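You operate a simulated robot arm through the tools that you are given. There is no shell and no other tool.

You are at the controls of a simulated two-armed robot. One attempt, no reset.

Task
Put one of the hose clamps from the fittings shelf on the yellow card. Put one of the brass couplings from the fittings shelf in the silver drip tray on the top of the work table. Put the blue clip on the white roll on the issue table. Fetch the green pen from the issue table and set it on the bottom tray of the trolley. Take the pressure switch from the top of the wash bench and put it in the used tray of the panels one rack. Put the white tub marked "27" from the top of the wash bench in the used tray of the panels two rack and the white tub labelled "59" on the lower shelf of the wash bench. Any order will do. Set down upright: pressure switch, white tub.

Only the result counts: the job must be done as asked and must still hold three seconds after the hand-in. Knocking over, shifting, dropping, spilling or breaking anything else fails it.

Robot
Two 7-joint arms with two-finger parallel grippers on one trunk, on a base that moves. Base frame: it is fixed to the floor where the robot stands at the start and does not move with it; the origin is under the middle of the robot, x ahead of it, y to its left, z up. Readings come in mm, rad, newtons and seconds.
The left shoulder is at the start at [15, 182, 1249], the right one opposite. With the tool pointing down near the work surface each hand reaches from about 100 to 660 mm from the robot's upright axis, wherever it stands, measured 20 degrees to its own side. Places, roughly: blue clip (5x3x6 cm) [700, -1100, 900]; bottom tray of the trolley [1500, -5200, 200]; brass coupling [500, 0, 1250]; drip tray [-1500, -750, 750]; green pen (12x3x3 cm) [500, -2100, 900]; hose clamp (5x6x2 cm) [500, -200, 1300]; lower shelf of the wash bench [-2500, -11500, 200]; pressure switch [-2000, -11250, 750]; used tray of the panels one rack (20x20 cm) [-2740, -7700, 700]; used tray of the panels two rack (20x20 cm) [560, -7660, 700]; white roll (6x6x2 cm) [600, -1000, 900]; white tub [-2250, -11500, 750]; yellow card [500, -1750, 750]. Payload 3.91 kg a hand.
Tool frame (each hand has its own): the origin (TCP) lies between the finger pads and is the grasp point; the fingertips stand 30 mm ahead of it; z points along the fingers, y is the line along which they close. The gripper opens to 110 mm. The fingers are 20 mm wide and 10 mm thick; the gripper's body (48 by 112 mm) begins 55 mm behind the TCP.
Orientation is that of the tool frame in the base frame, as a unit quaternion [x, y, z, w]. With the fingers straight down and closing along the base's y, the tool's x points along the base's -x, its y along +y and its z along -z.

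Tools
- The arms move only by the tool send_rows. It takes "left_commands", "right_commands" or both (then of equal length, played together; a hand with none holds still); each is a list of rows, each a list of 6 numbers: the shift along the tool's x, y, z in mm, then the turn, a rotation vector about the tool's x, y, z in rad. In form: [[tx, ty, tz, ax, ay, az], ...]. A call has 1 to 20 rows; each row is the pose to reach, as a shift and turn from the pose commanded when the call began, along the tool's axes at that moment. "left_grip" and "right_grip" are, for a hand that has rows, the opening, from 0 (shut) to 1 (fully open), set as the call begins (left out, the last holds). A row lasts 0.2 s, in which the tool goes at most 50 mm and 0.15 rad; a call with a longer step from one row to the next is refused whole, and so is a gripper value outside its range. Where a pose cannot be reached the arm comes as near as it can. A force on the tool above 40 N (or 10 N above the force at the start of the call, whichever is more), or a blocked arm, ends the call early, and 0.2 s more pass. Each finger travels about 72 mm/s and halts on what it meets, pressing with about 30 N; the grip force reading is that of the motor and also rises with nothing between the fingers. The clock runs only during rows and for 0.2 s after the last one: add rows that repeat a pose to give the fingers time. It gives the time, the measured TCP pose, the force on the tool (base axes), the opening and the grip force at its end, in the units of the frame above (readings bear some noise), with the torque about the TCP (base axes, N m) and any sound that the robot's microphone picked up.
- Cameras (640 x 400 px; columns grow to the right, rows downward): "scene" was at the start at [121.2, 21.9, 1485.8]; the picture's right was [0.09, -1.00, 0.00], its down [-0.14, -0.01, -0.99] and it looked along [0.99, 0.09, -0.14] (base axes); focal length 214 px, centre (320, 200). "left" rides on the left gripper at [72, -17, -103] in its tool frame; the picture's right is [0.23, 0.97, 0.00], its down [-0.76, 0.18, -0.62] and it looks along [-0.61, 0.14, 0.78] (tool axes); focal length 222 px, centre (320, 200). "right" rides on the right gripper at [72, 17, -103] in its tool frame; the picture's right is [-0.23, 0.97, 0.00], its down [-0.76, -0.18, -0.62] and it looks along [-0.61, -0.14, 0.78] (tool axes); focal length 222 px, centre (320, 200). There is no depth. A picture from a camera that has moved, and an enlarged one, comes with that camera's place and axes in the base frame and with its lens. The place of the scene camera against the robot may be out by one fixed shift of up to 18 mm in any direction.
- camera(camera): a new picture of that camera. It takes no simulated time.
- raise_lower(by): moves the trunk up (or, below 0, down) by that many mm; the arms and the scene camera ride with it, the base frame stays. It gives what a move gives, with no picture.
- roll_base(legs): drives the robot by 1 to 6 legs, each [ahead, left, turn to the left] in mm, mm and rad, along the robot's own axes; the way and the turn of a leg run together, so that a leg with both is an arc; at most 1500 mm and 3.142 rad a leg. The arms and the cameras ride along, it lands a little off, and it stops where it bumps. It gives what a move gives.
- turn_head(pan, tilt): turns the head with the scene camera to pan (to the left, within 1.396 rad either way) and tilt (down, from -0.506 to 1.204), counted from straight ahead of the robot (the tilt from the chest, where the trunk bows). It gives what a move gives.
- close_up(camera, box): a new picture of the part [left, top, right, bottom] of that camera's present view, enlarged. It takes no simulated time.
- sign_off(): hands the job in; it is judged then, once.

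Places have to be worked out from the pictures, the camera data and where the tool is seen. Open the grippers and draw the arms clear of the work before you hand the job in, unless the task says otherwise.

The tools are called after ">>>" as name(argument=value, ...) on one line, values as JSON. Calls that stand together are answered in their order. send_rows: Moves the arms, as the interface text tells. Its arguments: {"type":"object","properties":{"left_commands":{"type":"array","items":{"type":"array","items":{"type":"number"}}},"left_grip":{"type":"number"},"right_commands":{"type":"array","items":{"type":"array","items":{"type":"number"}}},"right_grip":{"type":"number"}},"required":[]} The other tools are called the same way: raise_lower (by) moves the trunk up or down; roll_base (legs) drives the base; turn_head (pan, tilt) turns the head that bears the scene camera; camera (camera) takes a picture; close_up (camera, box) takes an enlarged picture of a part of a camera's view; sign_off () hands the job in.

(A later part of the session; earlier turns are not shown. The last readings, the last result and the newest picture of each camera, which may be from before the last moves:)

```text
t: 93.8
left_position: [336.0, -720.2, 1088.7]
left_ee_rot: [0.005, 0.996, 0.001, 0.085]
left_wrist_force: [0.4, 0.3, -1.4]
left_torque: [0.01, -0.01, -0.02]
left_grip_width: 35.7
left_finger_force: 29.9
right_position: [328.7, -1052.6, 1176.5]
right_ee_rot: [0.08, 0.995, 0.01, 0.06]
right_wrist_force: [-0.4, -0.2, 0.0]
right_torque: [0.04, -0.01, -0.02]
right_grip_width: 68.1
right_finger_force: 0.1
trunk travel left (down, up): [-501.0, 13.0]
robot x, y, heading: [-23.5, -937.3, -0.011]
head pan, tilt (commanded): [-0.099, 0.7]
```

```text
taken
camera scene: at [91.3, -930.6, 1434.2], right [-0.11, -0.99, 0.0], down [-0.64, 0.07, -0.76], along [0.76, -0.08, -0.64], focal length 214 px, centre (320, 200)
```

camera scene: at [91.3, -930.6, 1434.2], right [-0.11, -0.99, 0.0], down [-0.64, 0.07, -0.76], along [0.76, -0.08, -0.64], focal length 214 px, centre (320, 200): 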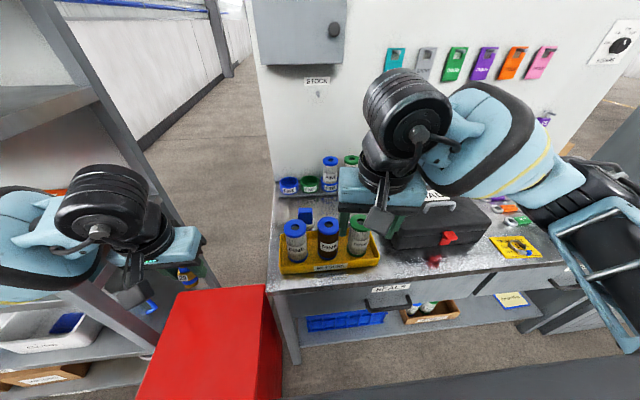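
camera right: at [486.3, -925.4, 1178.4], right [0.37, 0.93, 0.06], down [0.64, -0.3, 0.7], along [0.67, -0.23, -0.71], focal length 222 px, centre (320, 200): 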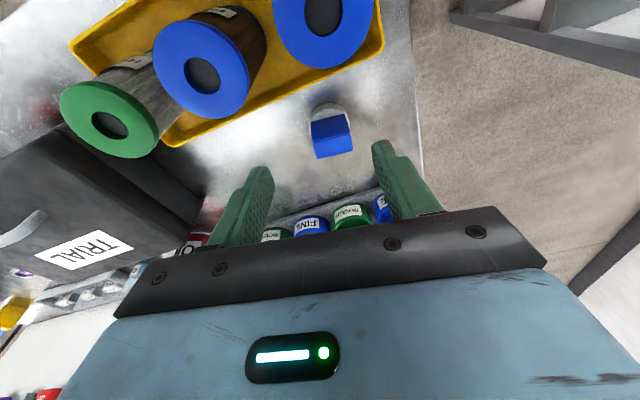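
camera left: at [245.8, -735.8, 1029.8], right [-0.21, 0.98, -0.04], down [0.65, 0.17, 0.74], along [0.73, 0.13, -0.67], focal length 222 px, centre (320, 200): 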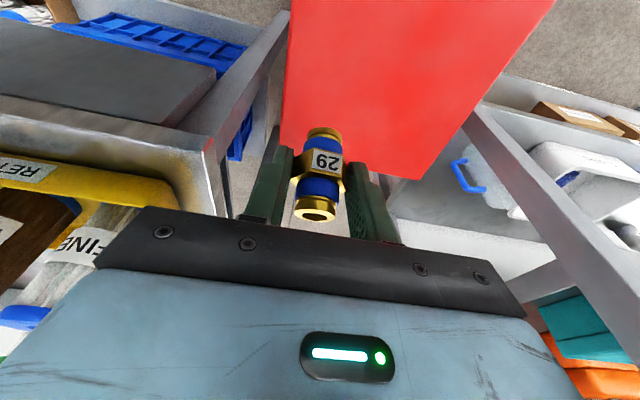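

Both hands are clear of the table. I back off 100 mm from the bin, then strafe right 700 mm toward the pen end of the table and look.

>>> roll_base(legs=[[-120, 0, 0.01], [0, -750, 0]])

>>> turn_head(pan=-0.45, tilt=0.5)

>>> camera(camera="scene")

>>> camera(camera="right")

```text
t: 101.5
left_position: [206.5, -1453.1, 1089.5]
left_ee_rot: [0.008, 0.996, 0.0, 0.085]
left_wrist_force: [0.2, -0.6, -1.0]
left_torque: [0.02, -0.01, 0.02]
left_grip_width: 35.6
left_finger_force: 30.4
right_position: [195.9, -1782.8, 1178.5]
right_ee_rot: [0.081, 0.995, 0.011, 0.06]
right_wrist_force: [-0.8, -1.1, 0.0]
right_torque: [-0.01, 0.01, 0.0]
right_grip_width: 68.3
right_finger_force: 0.0
trunk travel left (down, up): [-501.0, 13.0]
robot x, y, heading: [-153.3, -1664.9, -0.017]
head pan, tilt (commanded): [-0.099, 0.7]
```

```text
t: 102.3
left_position: [207.1, -1452.6, 1089.7]
left_ee_rot: [0.008, 0.996, -0.001, 0.085]
left_wrist_force: [0.2, 0.9, -0.8]
left_torque: [-0.03, -0.01, -0.03]
left_grip_width: 35.2
left_finger_force: 29.4
right_position: [195.5, -1782.7, 1178.1]
right_ee_rot: [0.081, 0.995, 0.01, 0.061]
right_wrist_force: [-1.2, 0.6, -0.1]
right_torque: [0.02, 0.02, 0.02]
right_grip_width: 68.3
right_finger_force: 0.0
trunk travel left (down, up): [-501.0, 13.0]
robot x, y, heading: [-155.1, -1664.2, -0.014]
head pan, tilt (commanded): [-0.45, 0.499]
```

```text
taken
camera scene: at [-43.0, -1692.3, 1452.1], right [-0.45, -0.89, 0.0], down [-0.43, 0.21, -0.88], along [0.78, -0.39, -0.48], focal length 214 px, centre (320, 200)
```

scene: 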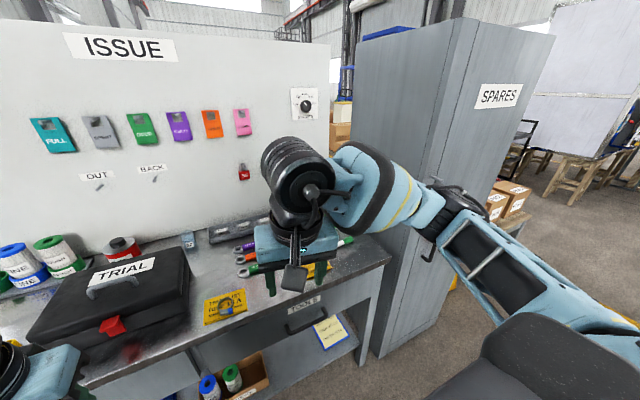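

```text
taken
camera right: at [114.0, -1754.4, 1273.7], right [0.38, 0.92, 0.06], down [0.64, -0.31, 0.7], along [0.67, -0.23, -0.71], focal length 222 px, centre (320, 200)
```

right: 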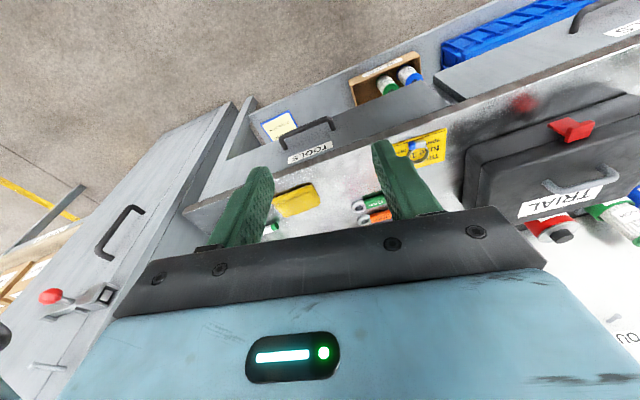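

The clamp is still on the card. The green pen lies beyond the sponge, near the SPARES cabinet. I move right another 240 mm and forward 90 mm, and look down at the pen.

>>> roll_base(legs=[[0, -240, 0.015], [90, 0, 0]])

>>> turn_head(pan=-0.25, tilt=0.75)

>>> camera(camera="scene")

>>> camera(camera="right")

```text
t: 105.7
left_position: [285.9, -1690.2, 1090.8]
left_ee_rot: [-0.001, 0.996, 0.001, 0.086]
left_wrist_force: [0.7, 0.3, -0.6]
left_torque: [0.01, 0.03, -0.01]
left_grip_width: 35.5
left_finger_force: 29.9
right_position: [282.4, -2018.9, 1179.2]
right_ee_rot: [0.071, 0.995, 0.013, 0.061]
right_wrist_force: [0.4, -0.5, -0.2]
right_torque: [-0.02, 0.01, 0.0]
right_grip_width: 68.2
right_finger_force: 0.2
trunk travel left (down, up): [-501.0, 13.0]
robot x, y, heading: [-70.7, -1907.3, 0.0]
head pan, tilt (commanded): [-0.45, 0.499]
```

```text
t: 106.5
left_position: [286.3, -1690.7, 1090.2]
left_ee_rot: [-0.002, 0.996, 0.001, 0.086]
left_wrist_force: [-0.5, -1.0, -1.0]
left_torque: [0.03, 0.0, -0.03]
left_grip_width: 35.6
left_finger_force: 30.0
right_position: [282.1, -2020.2, 1178.1]
right_ee_rot: [0.072, 0.996, 0.011, 0.061]
right_wrist_force: [-0.2, 0.4, 0.3]
right_torque: [0.02, 0.0, -0.04]
right_grip_width: 68.1
right_finger_force: 0.2
trunk travel left (down, up): [-501.0, 13.0]
robot x, y, heading: [-69.3, -1909.7, 0.002]
head pan, tilt (commanded): [-0.25, 0.75]
```

```text
taken
camera scene: at [39.5, -1915.1, 1430.3], right [-0.24, -0.97, 0.0], down [-0.66, 0.17, -0.73], along [0.71, -0.18, -0.68], focal length 214 px, centre (320, 200)
```

scene: 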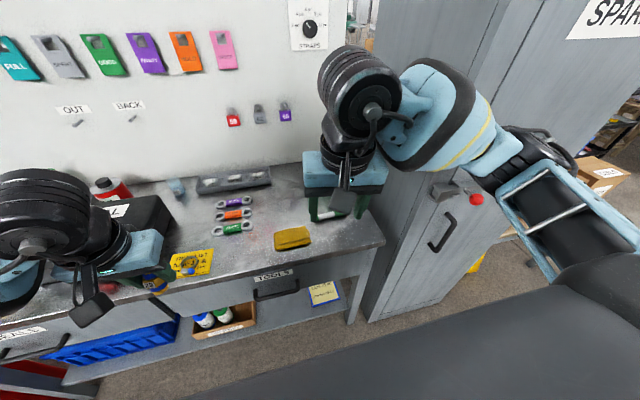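

```text
taken
camera right: at [199.0, -1993.4, 1273.8], right [0.36, 0.93, 0.06], down [0.65, -0.29, 0.7], along [0.67, -0.22, -0.71], focal length 222 px, centre (320, 200)
```

right: 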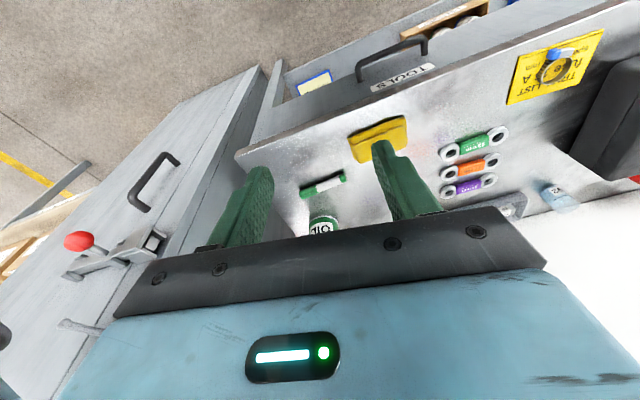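

The pen runs along y from about [534, -2153] to [532, -2035], centre near [533, -2094]. I turn the right hand 90° so it closes along x, and move it toward the pen at a safe height.

>>> send_rows(right_commands=[[-12, -4, 4, 0.0111, 0.0077, 0.1425], [-24, -9, 8, 0.0222, 0.0155, 0.2851], [-36, -13, 12, 0.0333, 0.0232, 0.4277], [-48, -17, 17, 0.0444, 0.0309, 0.5702], [-61, -22, 21, 0.0555, 0.0387, 0.7128], [-73, -26, 25, 0.0666, 0.0464, 0.8553], [-85, -30, 29, 0.0777, 0.0541, 0.9979], [-97, -35, 33, 0.0888, 0.0618, 1.1404], [-109, -39, 37, 0.0999, 0.0696, 1.283], [-121.4, -43.4, 41.5, 0.111, 0.0773, 1.4255], [-121.4, -43.4, 41.5, 0.111, 0.0773, 1.4255]])

>>> camera(camera="right")

>>> camera(camera="scene")

```text
t: 108.9
left_position: [285.7, -1690.6, 1089.4]
left_ee_rot: [-0.002, 0.996, 0.001, 0.085]
left_wrist_force: [0.4, 0.0, -0.8]
left_torque: [0.01, -0.01, 0.01]
left_grip_width: 35.5
left_finger_force: 30.1
right_position: [401.5, -2080.5, 1151.4]
right_ee_rot: [0.709, 0.705, 0.001, -0.001]
right_wrist_force: [0.4, 0.0, 0.0]
right_torque: [-0.01, -0.03, 0.0]
right_grip_width: 68.4
right_finger_force: 0.0
trunk travel left (down, up): [-501.0, 13.0]
robot x, y, heading: [-69.8, -1910.9, -0.002]
head pan, tilt (commanded): [-0.25, 0.75]
```

```text
taken
camera right: at [417.2, -2007.4, 1255.4], right [0.97, -0.23, 0.0], down [-0.18, -0.76, 0.62], along [-0.14, -0.61, -0.78], focal length 222 px, centre (320, 200)
```

right: 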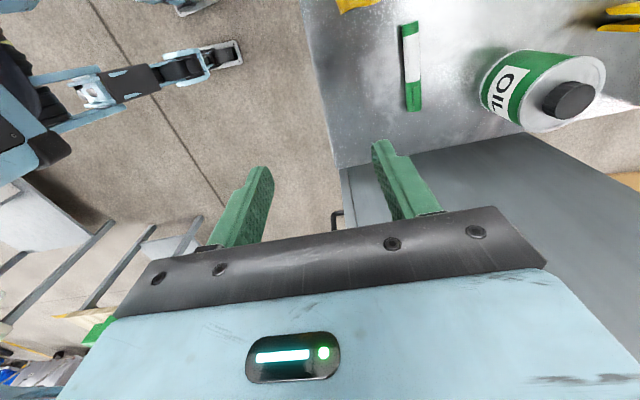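

```text
taken
camera scene: at [39.5, -1915.0, 1430.2], right [-0.24, -0.97, 0.0], down [-0.66, 0.17, -0.73], along [0.71, -0.18, -0.68], focal length 214 px, centre (320, 200)
```

scene: 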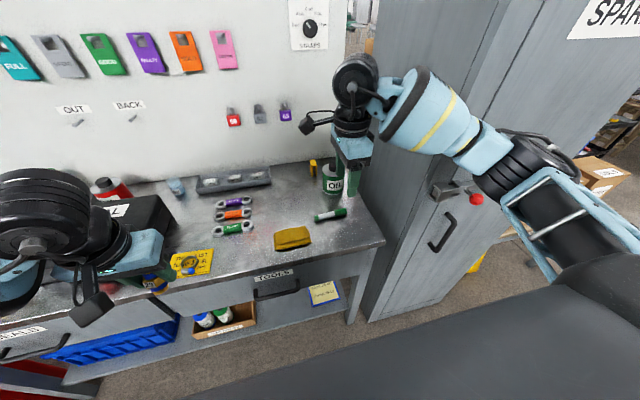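

The hand is turned, and the wrist camera reads the pen from [535, -2036] to [543, -2155]. I move over it and down to z ≈ 960, turning slightly to match.

>>> send_rows(right_commands=[[-3, 30, 40, 0, 0, -0.01], [-6, 62, 75, 0, 0, -0.025], [-9, 92, 110, 0, 0, -0.04], [-12, 116, 150, 0, 0, -0.05], [-14.5, 137.5, 190, 0, 0, -0.06], [-14.5, 137.5, 190, 0, 0, -0.06]])

>>> camera(camera="right")

>>> camera(camera="scene")

```text
t: 110.3
left_position: [286.1, -1688.9, 1090.2]
left_ee_rot: [-0.001, 0.996, 0.001, 0.086]
left_wrist_force: [0.7, -0.4, -0.8]
left_torque: [-0.04, -0.01, 0.0]
left_grip_width: 35.3
left_finger_force: 30.0
right_position: [537.0, -2093.1, 962.8]
right_ee_rot: [0.686, 0.727, 0.001, -0.001]
right_wrist_force: [0.3, 0.1, -0.7]
right_torque: [-0.01, 0.0, -0.04]
right_grip_width: 68.3
right_finger_force: 0.1
trunk travel left (down, up): [-501.0, 13.0]
robot x, y, heading: [-70.5, -1910.7, -0.0]
head pan, tilt (commanded): [-0.25, 0.75]
```

```text
taken
camera right: at [549.3, -2019.6, 1067.3], right [0.99, -0.17, 0.0], down [-0.13, -0.77, 0.62], along [-0.1, -0.61, -0.78], focal length 222 px, centre (320, 200)
```

right: 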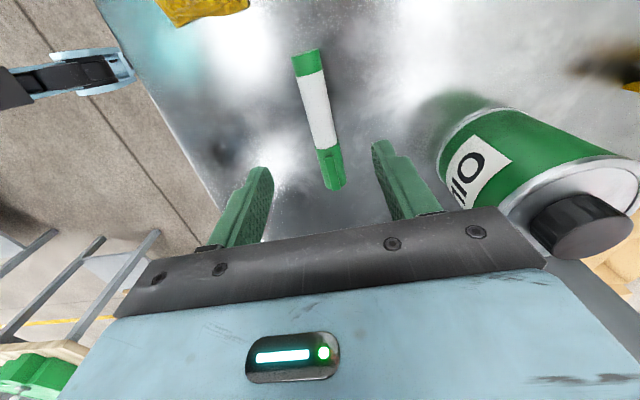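

```text
taken
camera scene: at [39.0, -1915.4, 1430.3], right [-0.24, -0.97, 0.0], down [-0.66, 0.17, -0.73], along [0.71, -0.18, -0.68], focal length 214 px, centre (320, 200)
```

scene: 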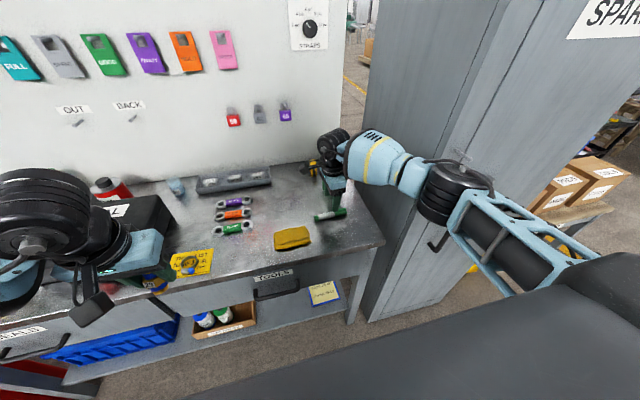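

The right elbow is uncomfortably near the SPARES cabinet's latch. I shift the base 90 mm left so that the arm reaches the pen with the elbow further from the cabinet.

>>> roll_base(legs=[[0, 90, 0]])

>>> camera(camera="right")

```text
t: 111.7
left_position: [286.2, -1602.9, 1091.1]
left_ee_rot: [0.0, 0.996, 0.0, 0.086]
left_wrist_force: [-0.7, 0.5, -1.1]
left_torque: [-0.02, 0.01, -0.05]
left_grip_width: 35.5
left_finger_force: 29.7
right_position: [539.1, -2007.4, 962.7]
right_ee_rot: [0.687, 0.727, 0.0, 0.0]
right_wrist_force: [0.5, 0.7, 0.7]
right_torque: [0.03, 0.0, -0.01]
right_grip_width: 68.3
right_finger_force: 0.0
trunk travel left (down, up): [-501.0, 13.0]
robot x, y, heading: [-73.8, -1820.8, -0.0]
head pan, tilt (commanded): [-0.25, 0.75]
```

```text
taken
camera right: at [549.4, -1933.9, 1067.2], right [0.99, -0.17, 0.0], down [-0.13, -0.77, 0.62], along [-0.11, -0.61, -0.78], focal length 222 px, centre (320, 200)
```

right: 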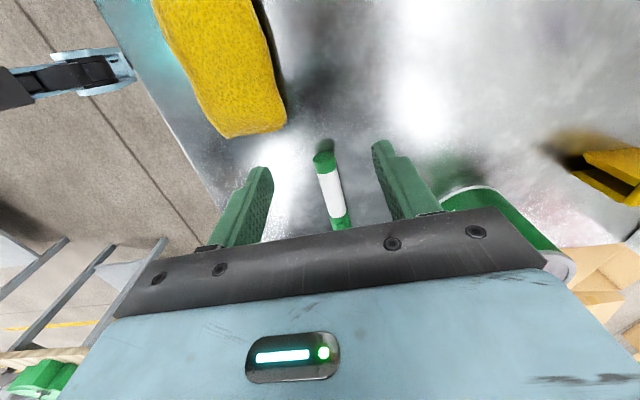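

The pen's near end shows at [532, -2037], so its centre is at about [537, -2095]. I slide the hand back over it at the same height, turning a touch more.

>>> send_rows(right_commands=[[-22, -1.7, 0, 0, 0, -0.008], [-44, -3.4, 0, 0, 0, -0.016], [-66, -5.2, 0, 0, 0, -0.024], [-87.7, -6.9, 0, 0, 0, -0.03], [-87.7, -6.9, 20, 0, 0, -0.03], [-87.7, -6.9, 40, 0, 0, -0.03], [-87.7, -6.9, 40, 0, 0, -0.03]])

>>> camera(camera="right")

>>> camera(camera="scene")

```text
t: 113.3
left_position: [285.4, -1603.8, 1089.2]
left_ee_rot: [-0.001, 0.996, 0.001, 0.085]
left_wrist_force: [-0.6, -0.5, -1.4]
left_torque: [0.03, 0.02, -0.01]
left_grip_width: 35.5
left_finger_force: 30.5
right_position: [537.6, -2096.6, 924.8]
right_ee_rot: [0.675, 0.737, 0.001, -0.001]
right_wrist_force: [0.2, 0.1, -1.2]
right_torque: [0.01, 0.0, -0.01]
right_grip_width: 68.1
right_finger_force: 0.1
trunk travel left (down, up): [-501.0, 13.0]
robot x, y, heading: [-67.6, -1824.0, 0.009]
head pan, tilt (commanded): [-0.25, 0.75]
```

```text
taken
camera right: at [546.0, -2021.4, 1028.2], right [0.99, -0.14, 0.0], down [-0.11, -0.78, 0.62], along [-0.09, -0.62, -0.78], focal length 222 px, centre (320, 200)
```

right: 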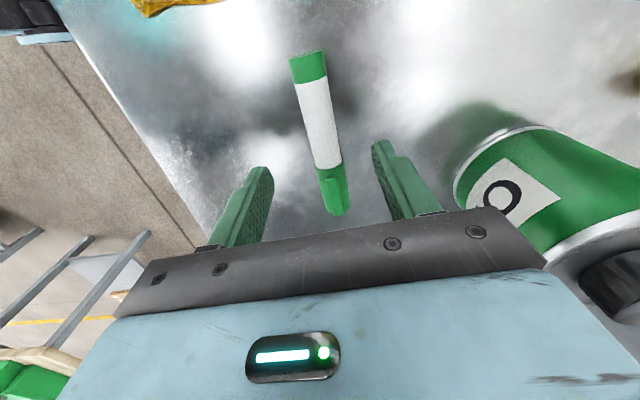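

```text
taken
camera scene: at [39.3, -1829.0, 1430.2], right [-0.25, -0.97, 0.0], down [-0.66, 0.17, -0.73], along [0.71, -0.18, -0.68], focal length 214 px, centre (320, 200)
```

scene: 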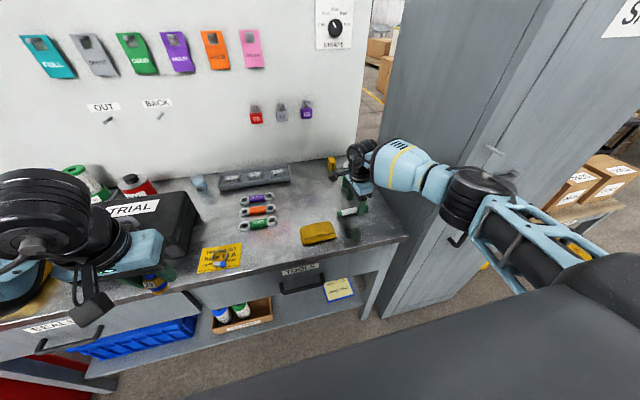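

The pen is centred between the fingers. I lower 31 mm so the fingertips sit just above the table on either side of the pen, then close.

>>> send_rows(right_commands=[[0, 2, 10, 0, 0, 0], [0, 2, 20, 0, 0, 0], [0, 2, 28, 0, 0, 0], [0, 2, 31, 0, 0, 0], [0, 2, 31, 0, 0, 0]])

>>> send_rows(right_commands=[[0, 0, 0, 0, 0, 0], [0, 0, 0, 0, 0, 0], [0, 0, 0, 0, 0, 0], [0, 0, 0, 0, 0, 0], [0, 0, 0, 0, 0, 0]], right_grip=0.05)

>>> camera(camera="right")

```text
t: 114.5
left_position: [285.6, -1604.6, 1089.9]
left_ee_rot: [-0.001, 0.996, 0.001, 0.085]
left_wrist_force: [0.2, 0.0, -0.5]
left_torque: [0.0, 0.0, -0.04]
left_grip_width: 35.2
left_finger_force: 29.7
right_position: [539.3, -2096.6, 894.7]
right_ee_rot: [0.675, 0.738, 0.0, 0.0]
right_wrist_force: [-0.3, -0.6, 0.3]
right_torque: [0.02, -0.01, 0.01]
right_grip_width: 68.3
right_finger_force: 0.1
trunk travel left (down, up): [-501.0, 13.0]
robot x, y, heading: [-70.4, -1822.0, 0.005]
head pan, tilt (commanded): [-0.25, 0.75]
```

```text
t: 115.7
left_position: [286.9, -1603.9, 1090.6]
left_ee_rot: [-0.001, 0.996, 0.002, 0.085]
left_wrist_force: [-0.6, -0.8, -0.5]
left_torque: [-0.02, 0.02, -0.02]
left_grip_width: 35.2
left_finger_force: 29.9
right_position: [539.3, -2096.2, 893.4]
right_ee_rot: [0.676, 0.737, 0.001, -0.001]
right_wrist_force: [0.5, -0.5, -0.3]
right_torque: [0.03, -0.05, 0.03]
right_grip_width: 19.5
right_finger_force: 29.9
trunk travel left (down, up): [-501.0, 13.0]
robot x, y, heading: [-69.9, -1820.9, 0.003]
head pan, tilt (commanded): [-0.25, 0.75]
```

```text
taken
camera right: at [547.3, -2022.3, 997.9], right [0.99, -0.14, 0.0], down [-0.11, -0.78, 0.62], along [-0.09, -0.62, -0.78], focal length 222 px, centre (320, 200)
```

right: 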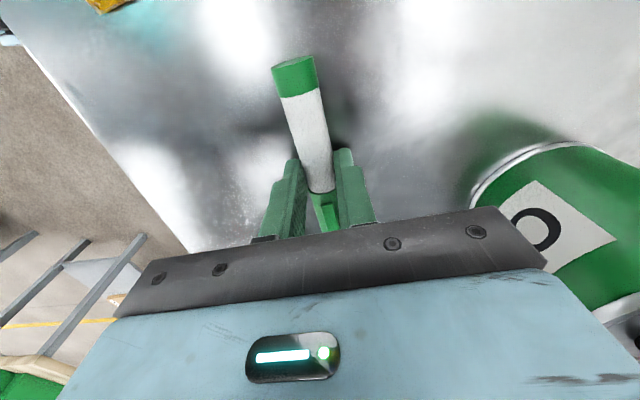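

The pen is gripped at 19.5 mm. I lift it straight up and then draw it back toward the robot.

>>> send_rows(right_commands=[[0, 0, -30, 0, 0, 0], [0, 0, -65, 0, 0, 0], [0, 0, -100, 0, 0, 0], [0, 0, -140, 0, 0, 0], [5, -35, -165, 0, 0, 0], [15, -75, -180, 0, 0, 0], [30, -115, -190, 0, 0, 0], [45, -155, -200, 0, 0, 0], [60, -195, -205, 0, 0, 0], [60, -195, -205, 0, 0, 0]])

>>> camera(camera="right")

>>> camera(camera="scene")

```text
t: 117.9
left_position: [286.3, -1604.3, 1089.8]
left_ee_rot: [-0.001, 0.996, 0.001, 0.085]
left_wrist_force: [1.1, 0.1, -1.5]
left_torque: [-0.02, 0.04, 0.0]
left_grip_width: 35.4
left_finger_force: 30.4
right_position: [334.7, -2054.7, 1096.4]
right_ee_rot: [0.675, 0.737, 0.0, -0.002]
right_wrist_force: [-0.8, 0.4, -1.4]
right_torque: [-0.03, 0.03, 0.02]
right_grip_width: 19.6
right_finger_force: 29.9
trunk travel left (down, up): [-501.0, 13.0]
robot x, y, heading: [-71.2, -1822.7, 0.003]
head pan, tilt (commanded): [-0.25, 0.75]
```

```text
taken
camera right: at [344.7, -1980.5, 1201.1], right [0.99, -0.14, 0.0], down [-0.11, -0.78, 0.62], along [-0.09, -0.62, -0.78], focal length 222 px, centre (320, 200)
```

right: 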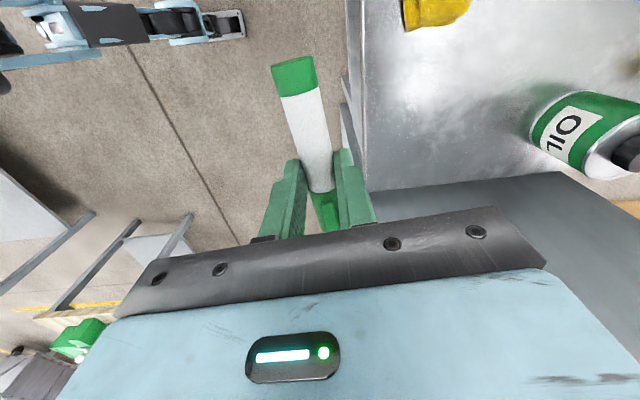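

```text
taken
camera scene: at [40.0, -1829.1, 1430.1], right [-0.25, -0.97, 0.0], down [-0.66, 0.17, -0.73], along [0.71, -0.18, -0.68], focal length 214 px, centre (320, 200)
```

scene: 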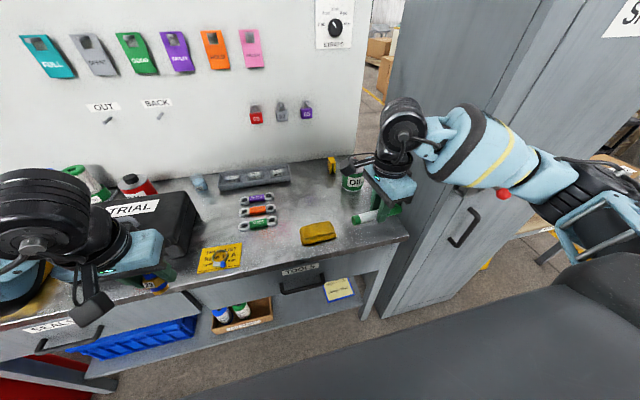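

The pen is held and the table is undisturbed. The wrist camera also shows part of my own base on the floor at the upper left, so I zoom in there to learn its extent.

>>> close_up(camera="right", box=[0, 0, 280, 175])

>>> camera(camera="left")

```text
2.29 times, centred on (140, 88) of right
camera zoom: at [344.7, -1980.5, 1201.1], right [0.99, -0.14, 0.0], down [-0.11, -0.78, 0.62], along [-0.09, -0.62, -0.78], focal length 508 px, centre (731, 457)
```

zoom: 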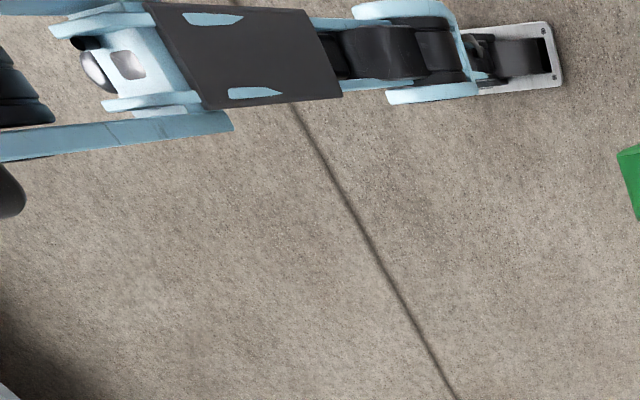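

```text
taken
camera left: at [196.7, -1620.0, 1179.6], right [-0.23, 0.97, -0.04], down [0.64, 0.18, 0.74], along [0.73, 0.14, -0.67], focal length 222 px, centre (320, 200)
```

left: 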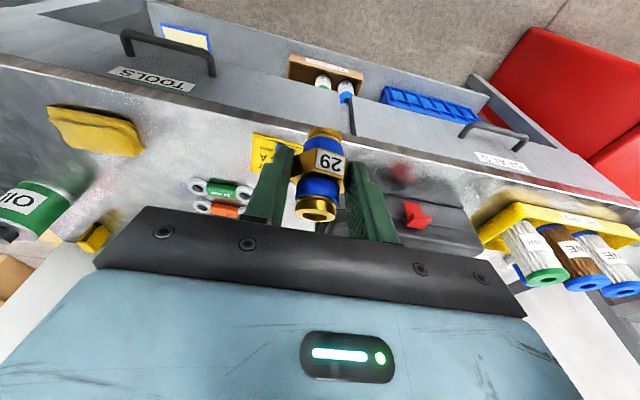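

The robot stands on legs whose toes reach only about 100 mm ahead. I back away 430 mm from the table and turn around toward the work table with the drip tray.

>>> roll_base(legs=[[-430, 0, 0], [0, 0, 1.57]])

>>> turn_head(pan=0.6, tilt=0.35)

>>> camera(camera="scene")

```text
t: 124.4
left_position: [-719.9, -1468.7, 1090.7]
left_ee_rot: [0.707, -0.702, -0.062, -0.06]
left_wrist_force: [0.4, -0.6, -1.0]
left_torque: [0.01, 0.0, -0.04]
left_grip_width: 34.8
left_finger_force: 29.9
right_position: [-269.2, -1417.0, 1096.8]
right_ee_rot: [-0.047, 0.999, 0.0, -0.001]
right_wrist_force: [0.4, -0.7, -1.0]
right_torque: [0.0, 0.01, -0.01]
right_grip_width: 19.4
right_finger_force: 29.6
trunk travel left (down, up): [-501.0, 13.0]
robot x, y, heading: [-499.4, -1823.7, 1.577]
head pan, tilt (commanded): [-0.25, 0.75]
```

```text
t: 125.6
left_position: [-721.6, -1468.8, 1090.5]
left_ee_rot: [0.707, -0.702, -0.061, -0.059]
left_wrist_force: [-1.2, 0.6, -1.1]
left_torque: [-0.01, -0.01, 0.02]
left_grip_width: 35.0
left_finger_force: 30.0
right_position: [-270.3, -1415.8, 1097.5]
right_ee_rot: [-0.047, 0.999, 0.0, -0.001]
right_wrist_force: [-0.6, 0.4, -0.5]
right_torque: [0.03, -0.02, 0.01]
right_grip_width: 19.8
right_finger_force: 30.5
trunk travel left (down, up): [-501.0, 13.0]
robot x, y, heading: [-500.4, -1821.9, 1.579]
head pan, tilt (commanded): [0.6, 0.351]
```

```text
taken
camera scene: at [-553.0, -1705.0, 1465.8], right [0.82, 0.57, 0.0], down [0.2, -0.28, -0.94], along [-0.54, 0.77, -0.34], focal length 214 px, centre (320, 200)
```

scene: 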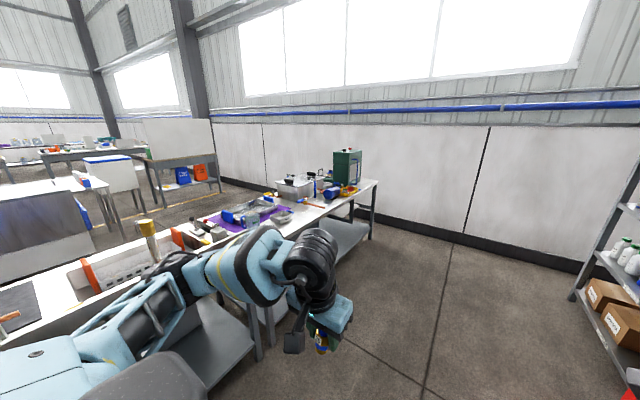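

Now facing +y, the work table lies on my left with many things on it. I zoom in to find the silver drip tray.

>>> close_up(camera="scene", box=[60, 140, 400, 320])

>>> turn_head(pan=1.2, tilt=0.4)

>>> camera(camera="scene")

```text
1.88 times, centred on (230, 230) of scene
camera zoom: at [-553.0, -1705.0, 1465.8], right [0.82, 0.57, 0.0], down [0.2, -0.28, -0.94], along [-0.54, 0.77, -0.34], focal length 404 px, centre (489, 144)
```

zoom: 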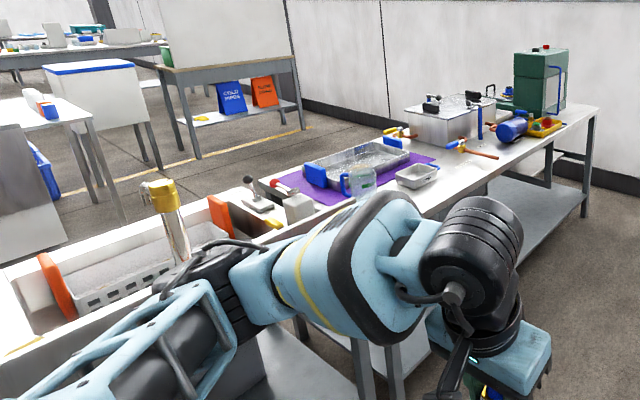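

```text
t: 126.6
left_position: [-720.8, -1467.6, 1091.4]
left_ee_rot: [0.707, -0.703, -0.061, -0.059]
left_wrist_force: [-0.2, -0.1, -1.2]
left_torque: [0.0, 0.04, -0.01]
left_grip_width: 34.7
left_finger_force: 30.0
right_position: [-269.4, -1416.5, 1096.4]
right_ee_rot: [-0.047, 0.999, 0.001, -0.001]
right_wrist_force: [-0.8, -0.7, -0.2]
right_torque: [0.02, -0.02, -0.01]
right_grip_width: 19.8
right_finger_force: 29.9
trunk travel left (down, up): [-501.0, 13.0]
robot x, y, heading: [-501.7, -1822.2, 1.579]
head pan, tilt (commanded): [1.201, 0.4]
```

```text
taken
camera scene: at [-586.4, -1748.6, 1461.3], right [0.36, 0.93, 0.0], down [0.36, -0.14, -0.92], along [-0.86, 0.33, -0.39], focal length 214 px, centre (320, 200)
```

scene: 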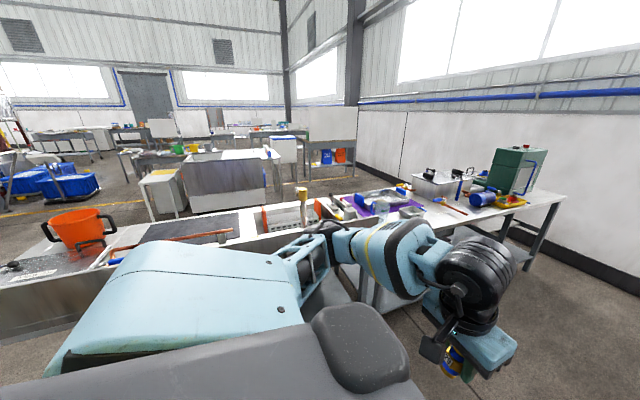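

The small silver tray near the front edge of the work table, at about [-1509, -766], matches the given drip tray position. I drive forward along the aisle and then turn to face the work table.

>>> roll_base(legs=[[1040, 0, 0], [0, 0, 1.56]])

>>> turn_head(pan=0.0, tilt=0.5)

>>> camera(camera="scene")

```text
t: 135.7
left_position: [-860.4, -1014.5, 1091.2]
left_ee_rot: [0.996, -0.004, -0.086, 0.0]
left_wrist_force: [-0.1, -0.6, -1.2]
left_torque: [-0.01, -0.03, 0.01]
left_grip_width: 34.6
left_finger_force: 29.8
right_position: [-904.0, -562.1, 1097.7]
right_ee_rot: [0.733, -0.68, 0.0, 0.0]
right_wrist_force: [-0.1, -0.4, -0.9]
right_torque: [-0.01, 0.01, -0.02]
right_grip_width: 19.8
right_finger_force: 29.9
trunk travel left (down, up): [-501.0, 13.0]
robot x, y, heading: [-497.7, -801.8, 3.128]
head pan, tilt (commanded): [1.201, 0.4]
```

```text
t: 137.1
left_position: [-860.0, -1014.6, 1091.1]
left_ee_rot: [0.996, -0.005, -0.085, 0.001]
left_wrist_force: [-0.9, -0.6, -1.0]
left_torque: [-0.04, 0.0, -0.02]
left_grip_width: 34.5
left_finger_force: 29.8
right_position: [-903.2, -562.0, 1097.1]
right_ee_rot: [0.733, -0.68, 0.001, 0.002]
right_wrist_force: [-0.1, -0.2, 0.0]
right_torque: [-0.02, -0.02, 0.0]
right_grip_width: 19.6
right_finger_force: 30.0
trunk travel left (down, up): [-501.0, 13.0]
robot x, y, heading: [-499.7, -802.1, 3.131]
head pan, tilt (commanded): [0.0, 0.499]
```

```text
taken
camera scene: at [-619.6, -785.3, 1452.2], right [0.01, 1.0, 0.0], down [0.48, -0.01, -0.88], along [-0.88, 0.01, -0.48], focal length 214 px, centre (320, 200)
```

scene: 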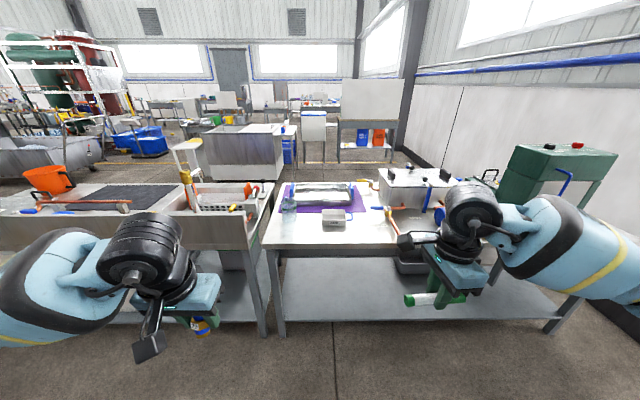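

I now face the work table. Two lines of sight put the small tray at about [-1612, -667, 805]. I zoom in to be sure which vessel is the drip tray.

>>> close_up(camera="scene", box=[260, 165, 480, 275])

>>> roll_base(legs=[[350, 0, 0]])

>>> turn_head(pan=0.0, tilt=0.6)

>>> camera(camera="scene")

```text
2.91 times, centred on (370, 220) of scene
camera zoom: at [-619.6, -785.3, 1452.2], right [0.01, 1.0, 0.0], down [0.48, -0.01, -0.88], along [-0.88, 0.01, -0.48], focal length 624 px, centre (174, 142)
```

zoom: 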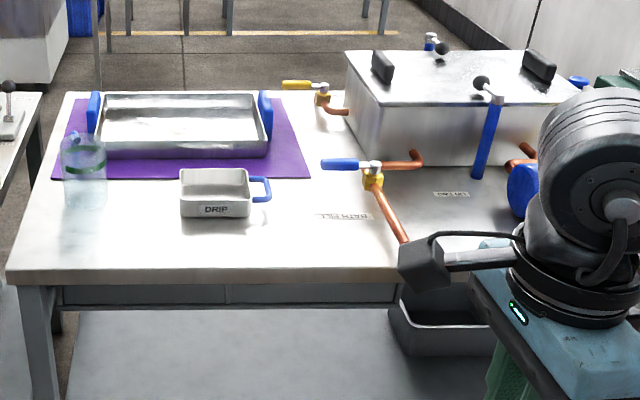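

```text
t: 139.3
left_position: [-1213.5, -1008.7, 1090.5]
left_ee_rot: [0.996, -0.006, -0.086, 0.0]
left_wrist_force: [0.0, 0.7, -0.8]
left_torque: [0.03, -0.01, 0.01]
left_grip_width: 34.6
left_finger_force: 29.9
right_position: [-1257.8, -559.0, 1097.1]
right_ee_rot: [0.733, -0.68, 0.001, 0.001]
right_wrist_force: [-0.4, -1.2, 0.4]
right_torque: [0.01, -0.03, -0.01]
right_grip_width: 19.4
right_finger_force: 29.9
trunk travel left (down, up): [-501.0, 13.0]
robot x, y, heading: [-854.3, -798.0, 3.13]
head pan, tilt (commanded): [0.0, 0.499]
```

```text
t: 140.0
left_position: [-1213.4, -1009.9, 1089.8]
left_ee_rot: [0.996, -0.005, -0.086, 0.0]
left_wrist_force: [-0.7, 1.1, -0.8]
left_torque: [-0.03, -0.06, 0.0]
left_grip_width: 34.4
left_finger_force: 30.1
right_position: [-1259.1, -558.5, 1096.9]
right_ee_rot: [0.733, -0.68, 0.001, 0.0]
right_wrist_force: [-1.1, 0.5, -0.5]
right_torque: [0.0, 0.02, -0.05]
right_grip_width: 19.6
right_finger_force: 29.4
trunk travel left (down, up): [-501.0, 13.0]
robot x, y, heading: [-850.9, -794.3, 3.129]
head pan, tilt (commanded): [0.0, 0.6]
```

```text
taken
camera scene: at [-971.8, -781.1, 1443.1], right [0.01, 1.0, 0.0], down [0.56, -0.01, -0.83], along [-0.83, 0.01, -0.56], focal length 214 px, centre (320, 200)
```

scene: 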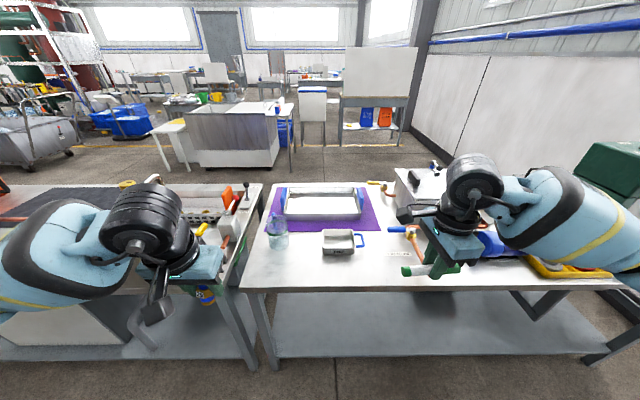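

The small tray is labelled DRIP, and it is at about [-1610, -683]. I move forward 200 mm and right 140 mm to bring it within the left hand's reach.

>>> roll_base(legs=[[0, -140, 0.01], [190, 0, 0]])

>>> camera(camera="left")

>>> camera(camera="scene")

```text
t: 143.0
left_position: [-1398.1, -878.4, 1089.6]
left_ee_rot: [0.996, 0.003, -0.086, 0.001]
left_wrist_force: [0.6, -0.6, -0.4]
left_torque: [-0.03, -0.03, -0.01]
left_grip_width: 34.3
left_finger_force: 29.6
right_position: [-1450.4, -428.2, 1097.7]
right_ee_rot: [0.74, -0.673, 0.0, 0.0]
right_wrist_force: [-0.7, 0.7, 0.1]
right_torque: [0.0, -0.01, 0.01]
right_grip_width: 19.4
right_finger_force: 29.9
trunk travel left (down, up): [-501.0, 13.0]
robot x, y, heading: [-1044.1, -660.6, -3.132]
head pan, tilt (commanded): [0.0, 0.6]
```

```text
taken
camera left: at [-1310.5, -860.3, 1179.8], right [0.23, -0.97, -0.04], down [-0.64, -0.18, 0.74], along [-0.73, -0.15, -0.67], focal length 222 px, centre (320, 200)
```

left: 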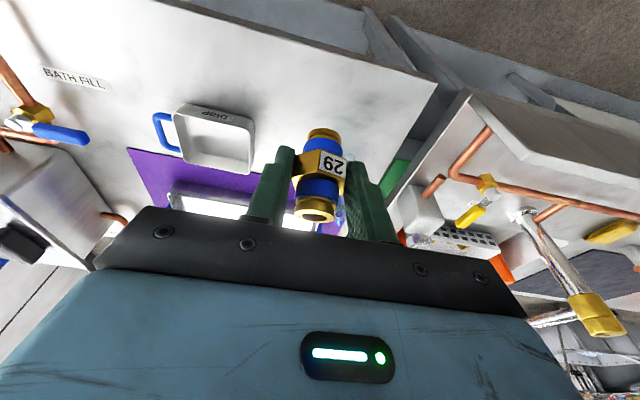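

```text
taken
camera scene: at [-1159.5, -645.8, 1443.1], right [-0.01, 1.0, 0.0], down [0.56, 0.0, -0.83], along [-0.83, -0.01, -0.56], focal length 214 px, centre (320, 200)
```

scene: 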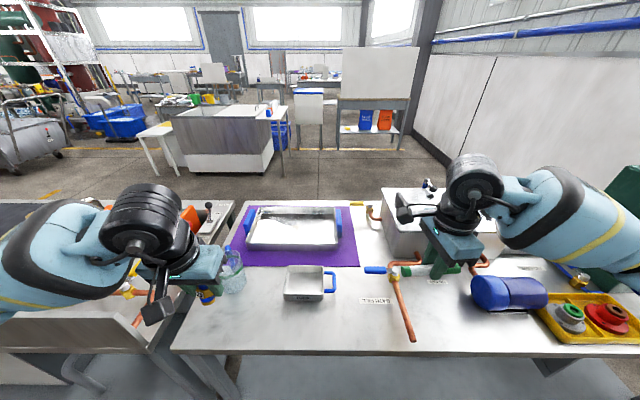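

The DRIP tray lies around [-1610, -690]. I bring the left hand above it at z ≈ 960 and pitch it forward so that the coupling hangs upright again.

>>> send_rows(left_commands=[[-21, -24, 20, 0, -0.044, 0], [-43, -47, 40, 0, -0.088, 0], [-64, -71, 60, 0, -0.132, 0], [-85, -94, 80, 0, -0.176, 0], [-107, -118, 101, 0, -0.22, 0], [-128, -142, 121, 0, -0.264, 0], [-149, -165, 141, 0, -0.308, 0], [-170.6, -189, 161, 0, -0.352, 0], [-170.6, -189, 161, 0, -0.352, 0]])

>>> camera(camera="left")

>>> camera(camera="scene")

```text
t: 145.0
left_position: [-1596.9, -692.7, 962.7]
left_ee_rot: [0.966, 0.004, -0.26, 0.002]
left_wrist_force: [0.3, 0.9, -0.4]
left_torque: [0.0, -0.02, 0.02]
left_grip_width: 34.2
left_finger_force: 30.6
right_position: [-1450.1, -429.2, 1096.9]
right_ee_rot: [0.74, -0.672, 0.0, 0.001]
right_wrist_force: [1.1, 0.1, -0.4]
right_torque: [0.0, 0.0, 0.0]
right_grip_width: 19.4
right_finger_force: 29.8
trunk travel left (down, up): [-501.0, 13.0]
robot x, y, heading: [-1042.3, -657.4, -3.135]
head pan, tilt (commanded): [0.0, 0.6]
```

```text
taken
camera left: at [-1483.2, -672.7, 1014.9], right [0.2, -0.97, -0.11], down [-0.35, -0.18, 0.92], along [-0.92, -0.15, -0.37], focal length 222 px, centre (320, 200)
```

left: 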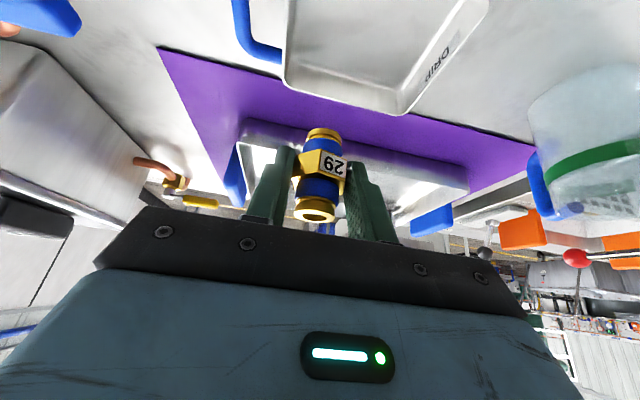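

```text
taken
camera scene: at [-1159.0, -646.5, 1443.1], right [-0.01, 1.0, 0.0], down [0.56, 0.0, -0.83], along [-0.83, -0.01, -0.56], focal length 214 px, centre (320, 200)
```

scene: 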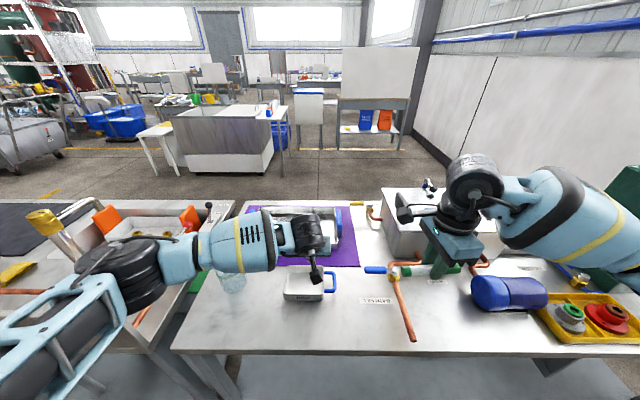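

The tray's far edge shows just ahead of and below the coupling. I zoom in on the tray from both cameras before descending.

>>> close_up(camera="left", box=[220, 0, 500, 230])

>>> close_up(camera="scene", box=[260, 200, 360, 320])

```text
1.74 times, centred on (360, 115) of left
camera zoom: at [-1483.2, -672.7, 1014.9], right [0.2, -0.97, -0.11], down [-0.35, -0.18, 0.92], along [-0.92, -0.15, -0.37], focal length 386 px, centre (250, 348)
```

zoom: 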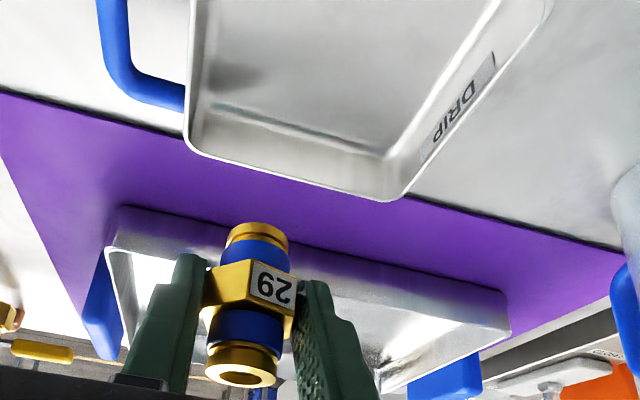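

```text
3.33 times, centred on (310, 260) of scene
camera zoom: at [-1159.0, -646.5, 1443.1], right [-0.01, 1.0, 0.0], down [0.56, 0.0, -0.83], along [-0.83, -0.01, -0.56], focal length 715 px, centre (353, 0)
```

zoom: 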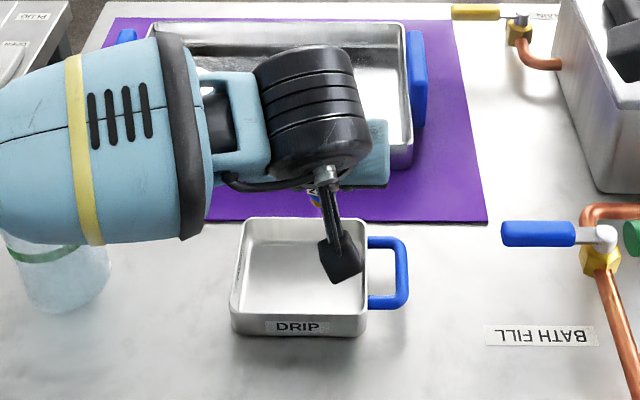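

The tray's rim spans x -1654 to -1542 and y -777 to -650 at z ≈ 831; the camera offset turns out to be fixed in the base axes. I centre the coupling over it and lower it to about z = 870.

>>> send_rows(left_commands=[[5, 7, 9, 0, 0, 0], [14, 20, 26, 0, 0, 0], [24, 20, 45, 0, 0, 0], [34, 20, 63, 0, 0, 0], [43.5, 20, 81, 0, 0, 0], [43.5, 20, 81, 0, 0, 0]])

>>> camera(camera="left")

>>> close_up(camera="scene", box=[240, 200, 360, 320])

```text
t: 146.4
left_position: [-1597.6, -711.9, 867.9]
left_ee_rot: [0.966, 0.003, -0.259, 0.001]
left_wrist_force: [0.0, -0.6, -1.0]
left_torque: [0.02, -0.02, -0.06]
left_grip_width: 34.0
left_finger_force: 30.3
right_position: [-1449.8, -427.1, 1097.7]
right_ee_rot: [0.74, -0.673, 0.001, 0.001]
right_wrist_force: [0.8, 0.6, 0.0]
right_torque: [0.02, 0.03, 0.0]
right_grip_width: 19.7
right_finger_force: 30.0
trunk travel left (down, up): [-501.0, 13.0]
robot x, y, heading: [-1041.2, -656.2, -3.133]
head pan, tilt (commanded): [0.0, 0.6]
```

```text
taken
camera left: at [-1483.7, -693.0, 920.7], right [0.2, -0.97, -0.11], down [-0.35, -0.18, 0.92], along [-0.92, -0.15, -0.37], focal length 222 px, centre (320, 200)
```

left: 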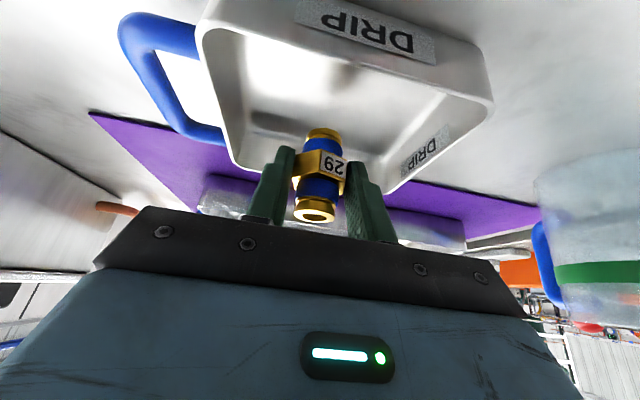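

```text
3.33 times, centred on (300, 260) of scene
camera zoom: at [-1159.3, -645.7, 1443.1], right [-0.01, 1.0, 0.0], down [0.56, 0.0, -0.83], along [-0.83, -0.01, -0.56], focal length 715 px, centre (387, 0)
```

zoom: 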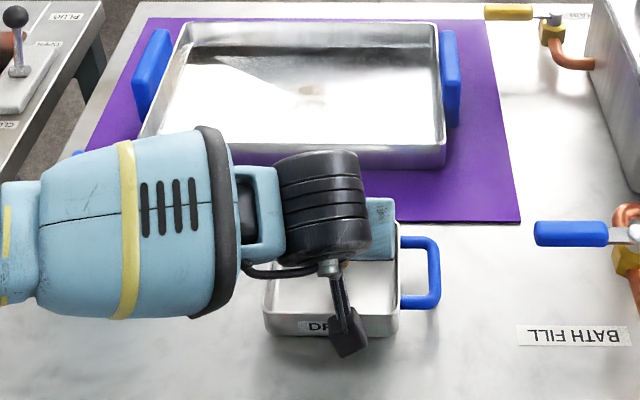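

The coupling hangs inside the tray's outline. I lower 20 mm more, then feel for the tray floor.

>>> send_rows(left_commands=[[2.5, 0, 4.3, 0, 0, 0], [5, 0, 8.7, 0, 0, 0], [7.5, 0, 13, 0, 0, 0], [10, 0, 17.3, 0, 0, 0], [10, 0, 17.3, 0, 0, 0]])

>>> camera(camera="left")

```text
t: 147.6
left_position: [-1596.7, -712.6, 847.4]
left_ee_rot: [0.966, 0.003, -0.259, 0.001]
left_wrist_force: [-0.7, 0.2, -1.5]
left_torque: [-0.01, 0.0, 0.0]
left_grip_width: 33.5
left_finger_force: 30.3
right_position: [-1450.7, -427.8, 1096.9]
right_ee_rot: [0.74, -0.673, 0.0, 0.0]
right_wrist_force: [0.6, -0.2, 0.4]
right_torque: [0.01, -0.01, 0.02]
right_grip_width: 19.4
right_finger_force: 29.4
trunk travel left (down, up): [-501.0, 13.0]
robot x, y, heading: [-1043.6, -657.6, -3.131]
head pan, tilt (commanded): [0.0, 0.6]
```

```text
taken
camera left: at [-1484.1, -693.7, 900.7], right [0.2, -0.97, -0.11], down [-0.35, -0.18, 0.92], along [-0.92, -0.15, -0.37], focal length 222 px, centre (320, 200)
```

left: 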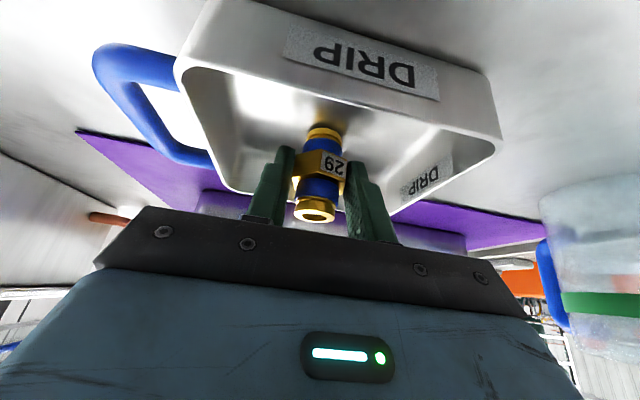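

No contact yet; the coupling is well inside the tray. I lower in 1.5 mm steps.

>>> send_rows(left_commands=[[0.75, 0, 1.3, 0, 0, 0], [1.5, 0, 2.6, 0, 0, 0], [2.25, 0, 3.9, 0, 0, 0], [2.25, 0, 3.9, 0, 0, 0]])

```text
t: 148.6
left_position: [-1597.9, -713.1, 844.9]
left_ee_rot: [0.965, 0.004, -0.261, 0.002]
left_wrist_force: [-1.0, 0.8, 5.8]
left_torque: [-0.02, 0.08, 0.02]
left_grip_width: 34.0
left_finger_force: 30.1
right_position: [-1450.5, -428.5, 1096.4]
right_ee_rot: [0.74, -0.673, 0.001, 0.0]
right_wrist_force: [0.2, 0.0, 0.4]
right_torque: [0.02, 0.01, 0.01]
right_grip_width: 19.9
right_finger_force: 30.3
trunk travel left (down, up): [-501.0, 13.0]
robot x, y, heading: [-1041.1, -658.4, -3.136]
head pan, tilt (commanded): [0.0, 0.6]
```

It touches the tray floor with about 6 N. I open the fingers to about 58 mm, staying inside the tray walls.

>>> send_rows(left_commands=[[-0.3, 0, -0.5, 0, 0, 0], [-0.3, 0, -0.5, 0, 0, 0], [-0.3, 0, -0.5, 0, 0, 0]], left_grip=0.53)

>>> camera(camera="left")

```text
t: 149.4
left_position: [-1598.9, -713.6, 843.9]
left_ee_rot: [0.966, 0.004, -0.259, 0.002]
left_wrist_force: [0.6, 0.0, 0.4]
left_torque: [0.0, -0.03, -0.03]
left_grip_width: 58.4
left_finger_force: 0.1
right_position: [-1450.2, -428.7, 1096.3]
right_ee_rot: [0.74, -0.673, 0.0, 0.001]
right_wrist_force: [-0.4, 0.0, 0.0]
right_torque: [0.01, 0.02, -0.01]
right_grip_width: 19.8
right_finger_force: 30.0
trunk travel left (down, up): [-501.0, 13.0]
robot x, y, heading: [-1044.1, -659.9, -3.134]
head pan, tilt (commanded): [0.0, 0.6]
```

```text
taken
camera left: at [-1485.0, -694.1, 897.4], right [0.2, -0.97, -0.11], down [-0.35, -0.18, 0.92], along [-0.92, -0.15, -0.37], focal length 222 px, centre (320, 200)
```

left: 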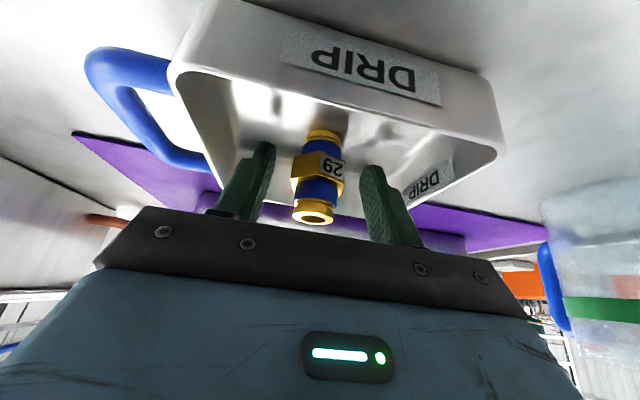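

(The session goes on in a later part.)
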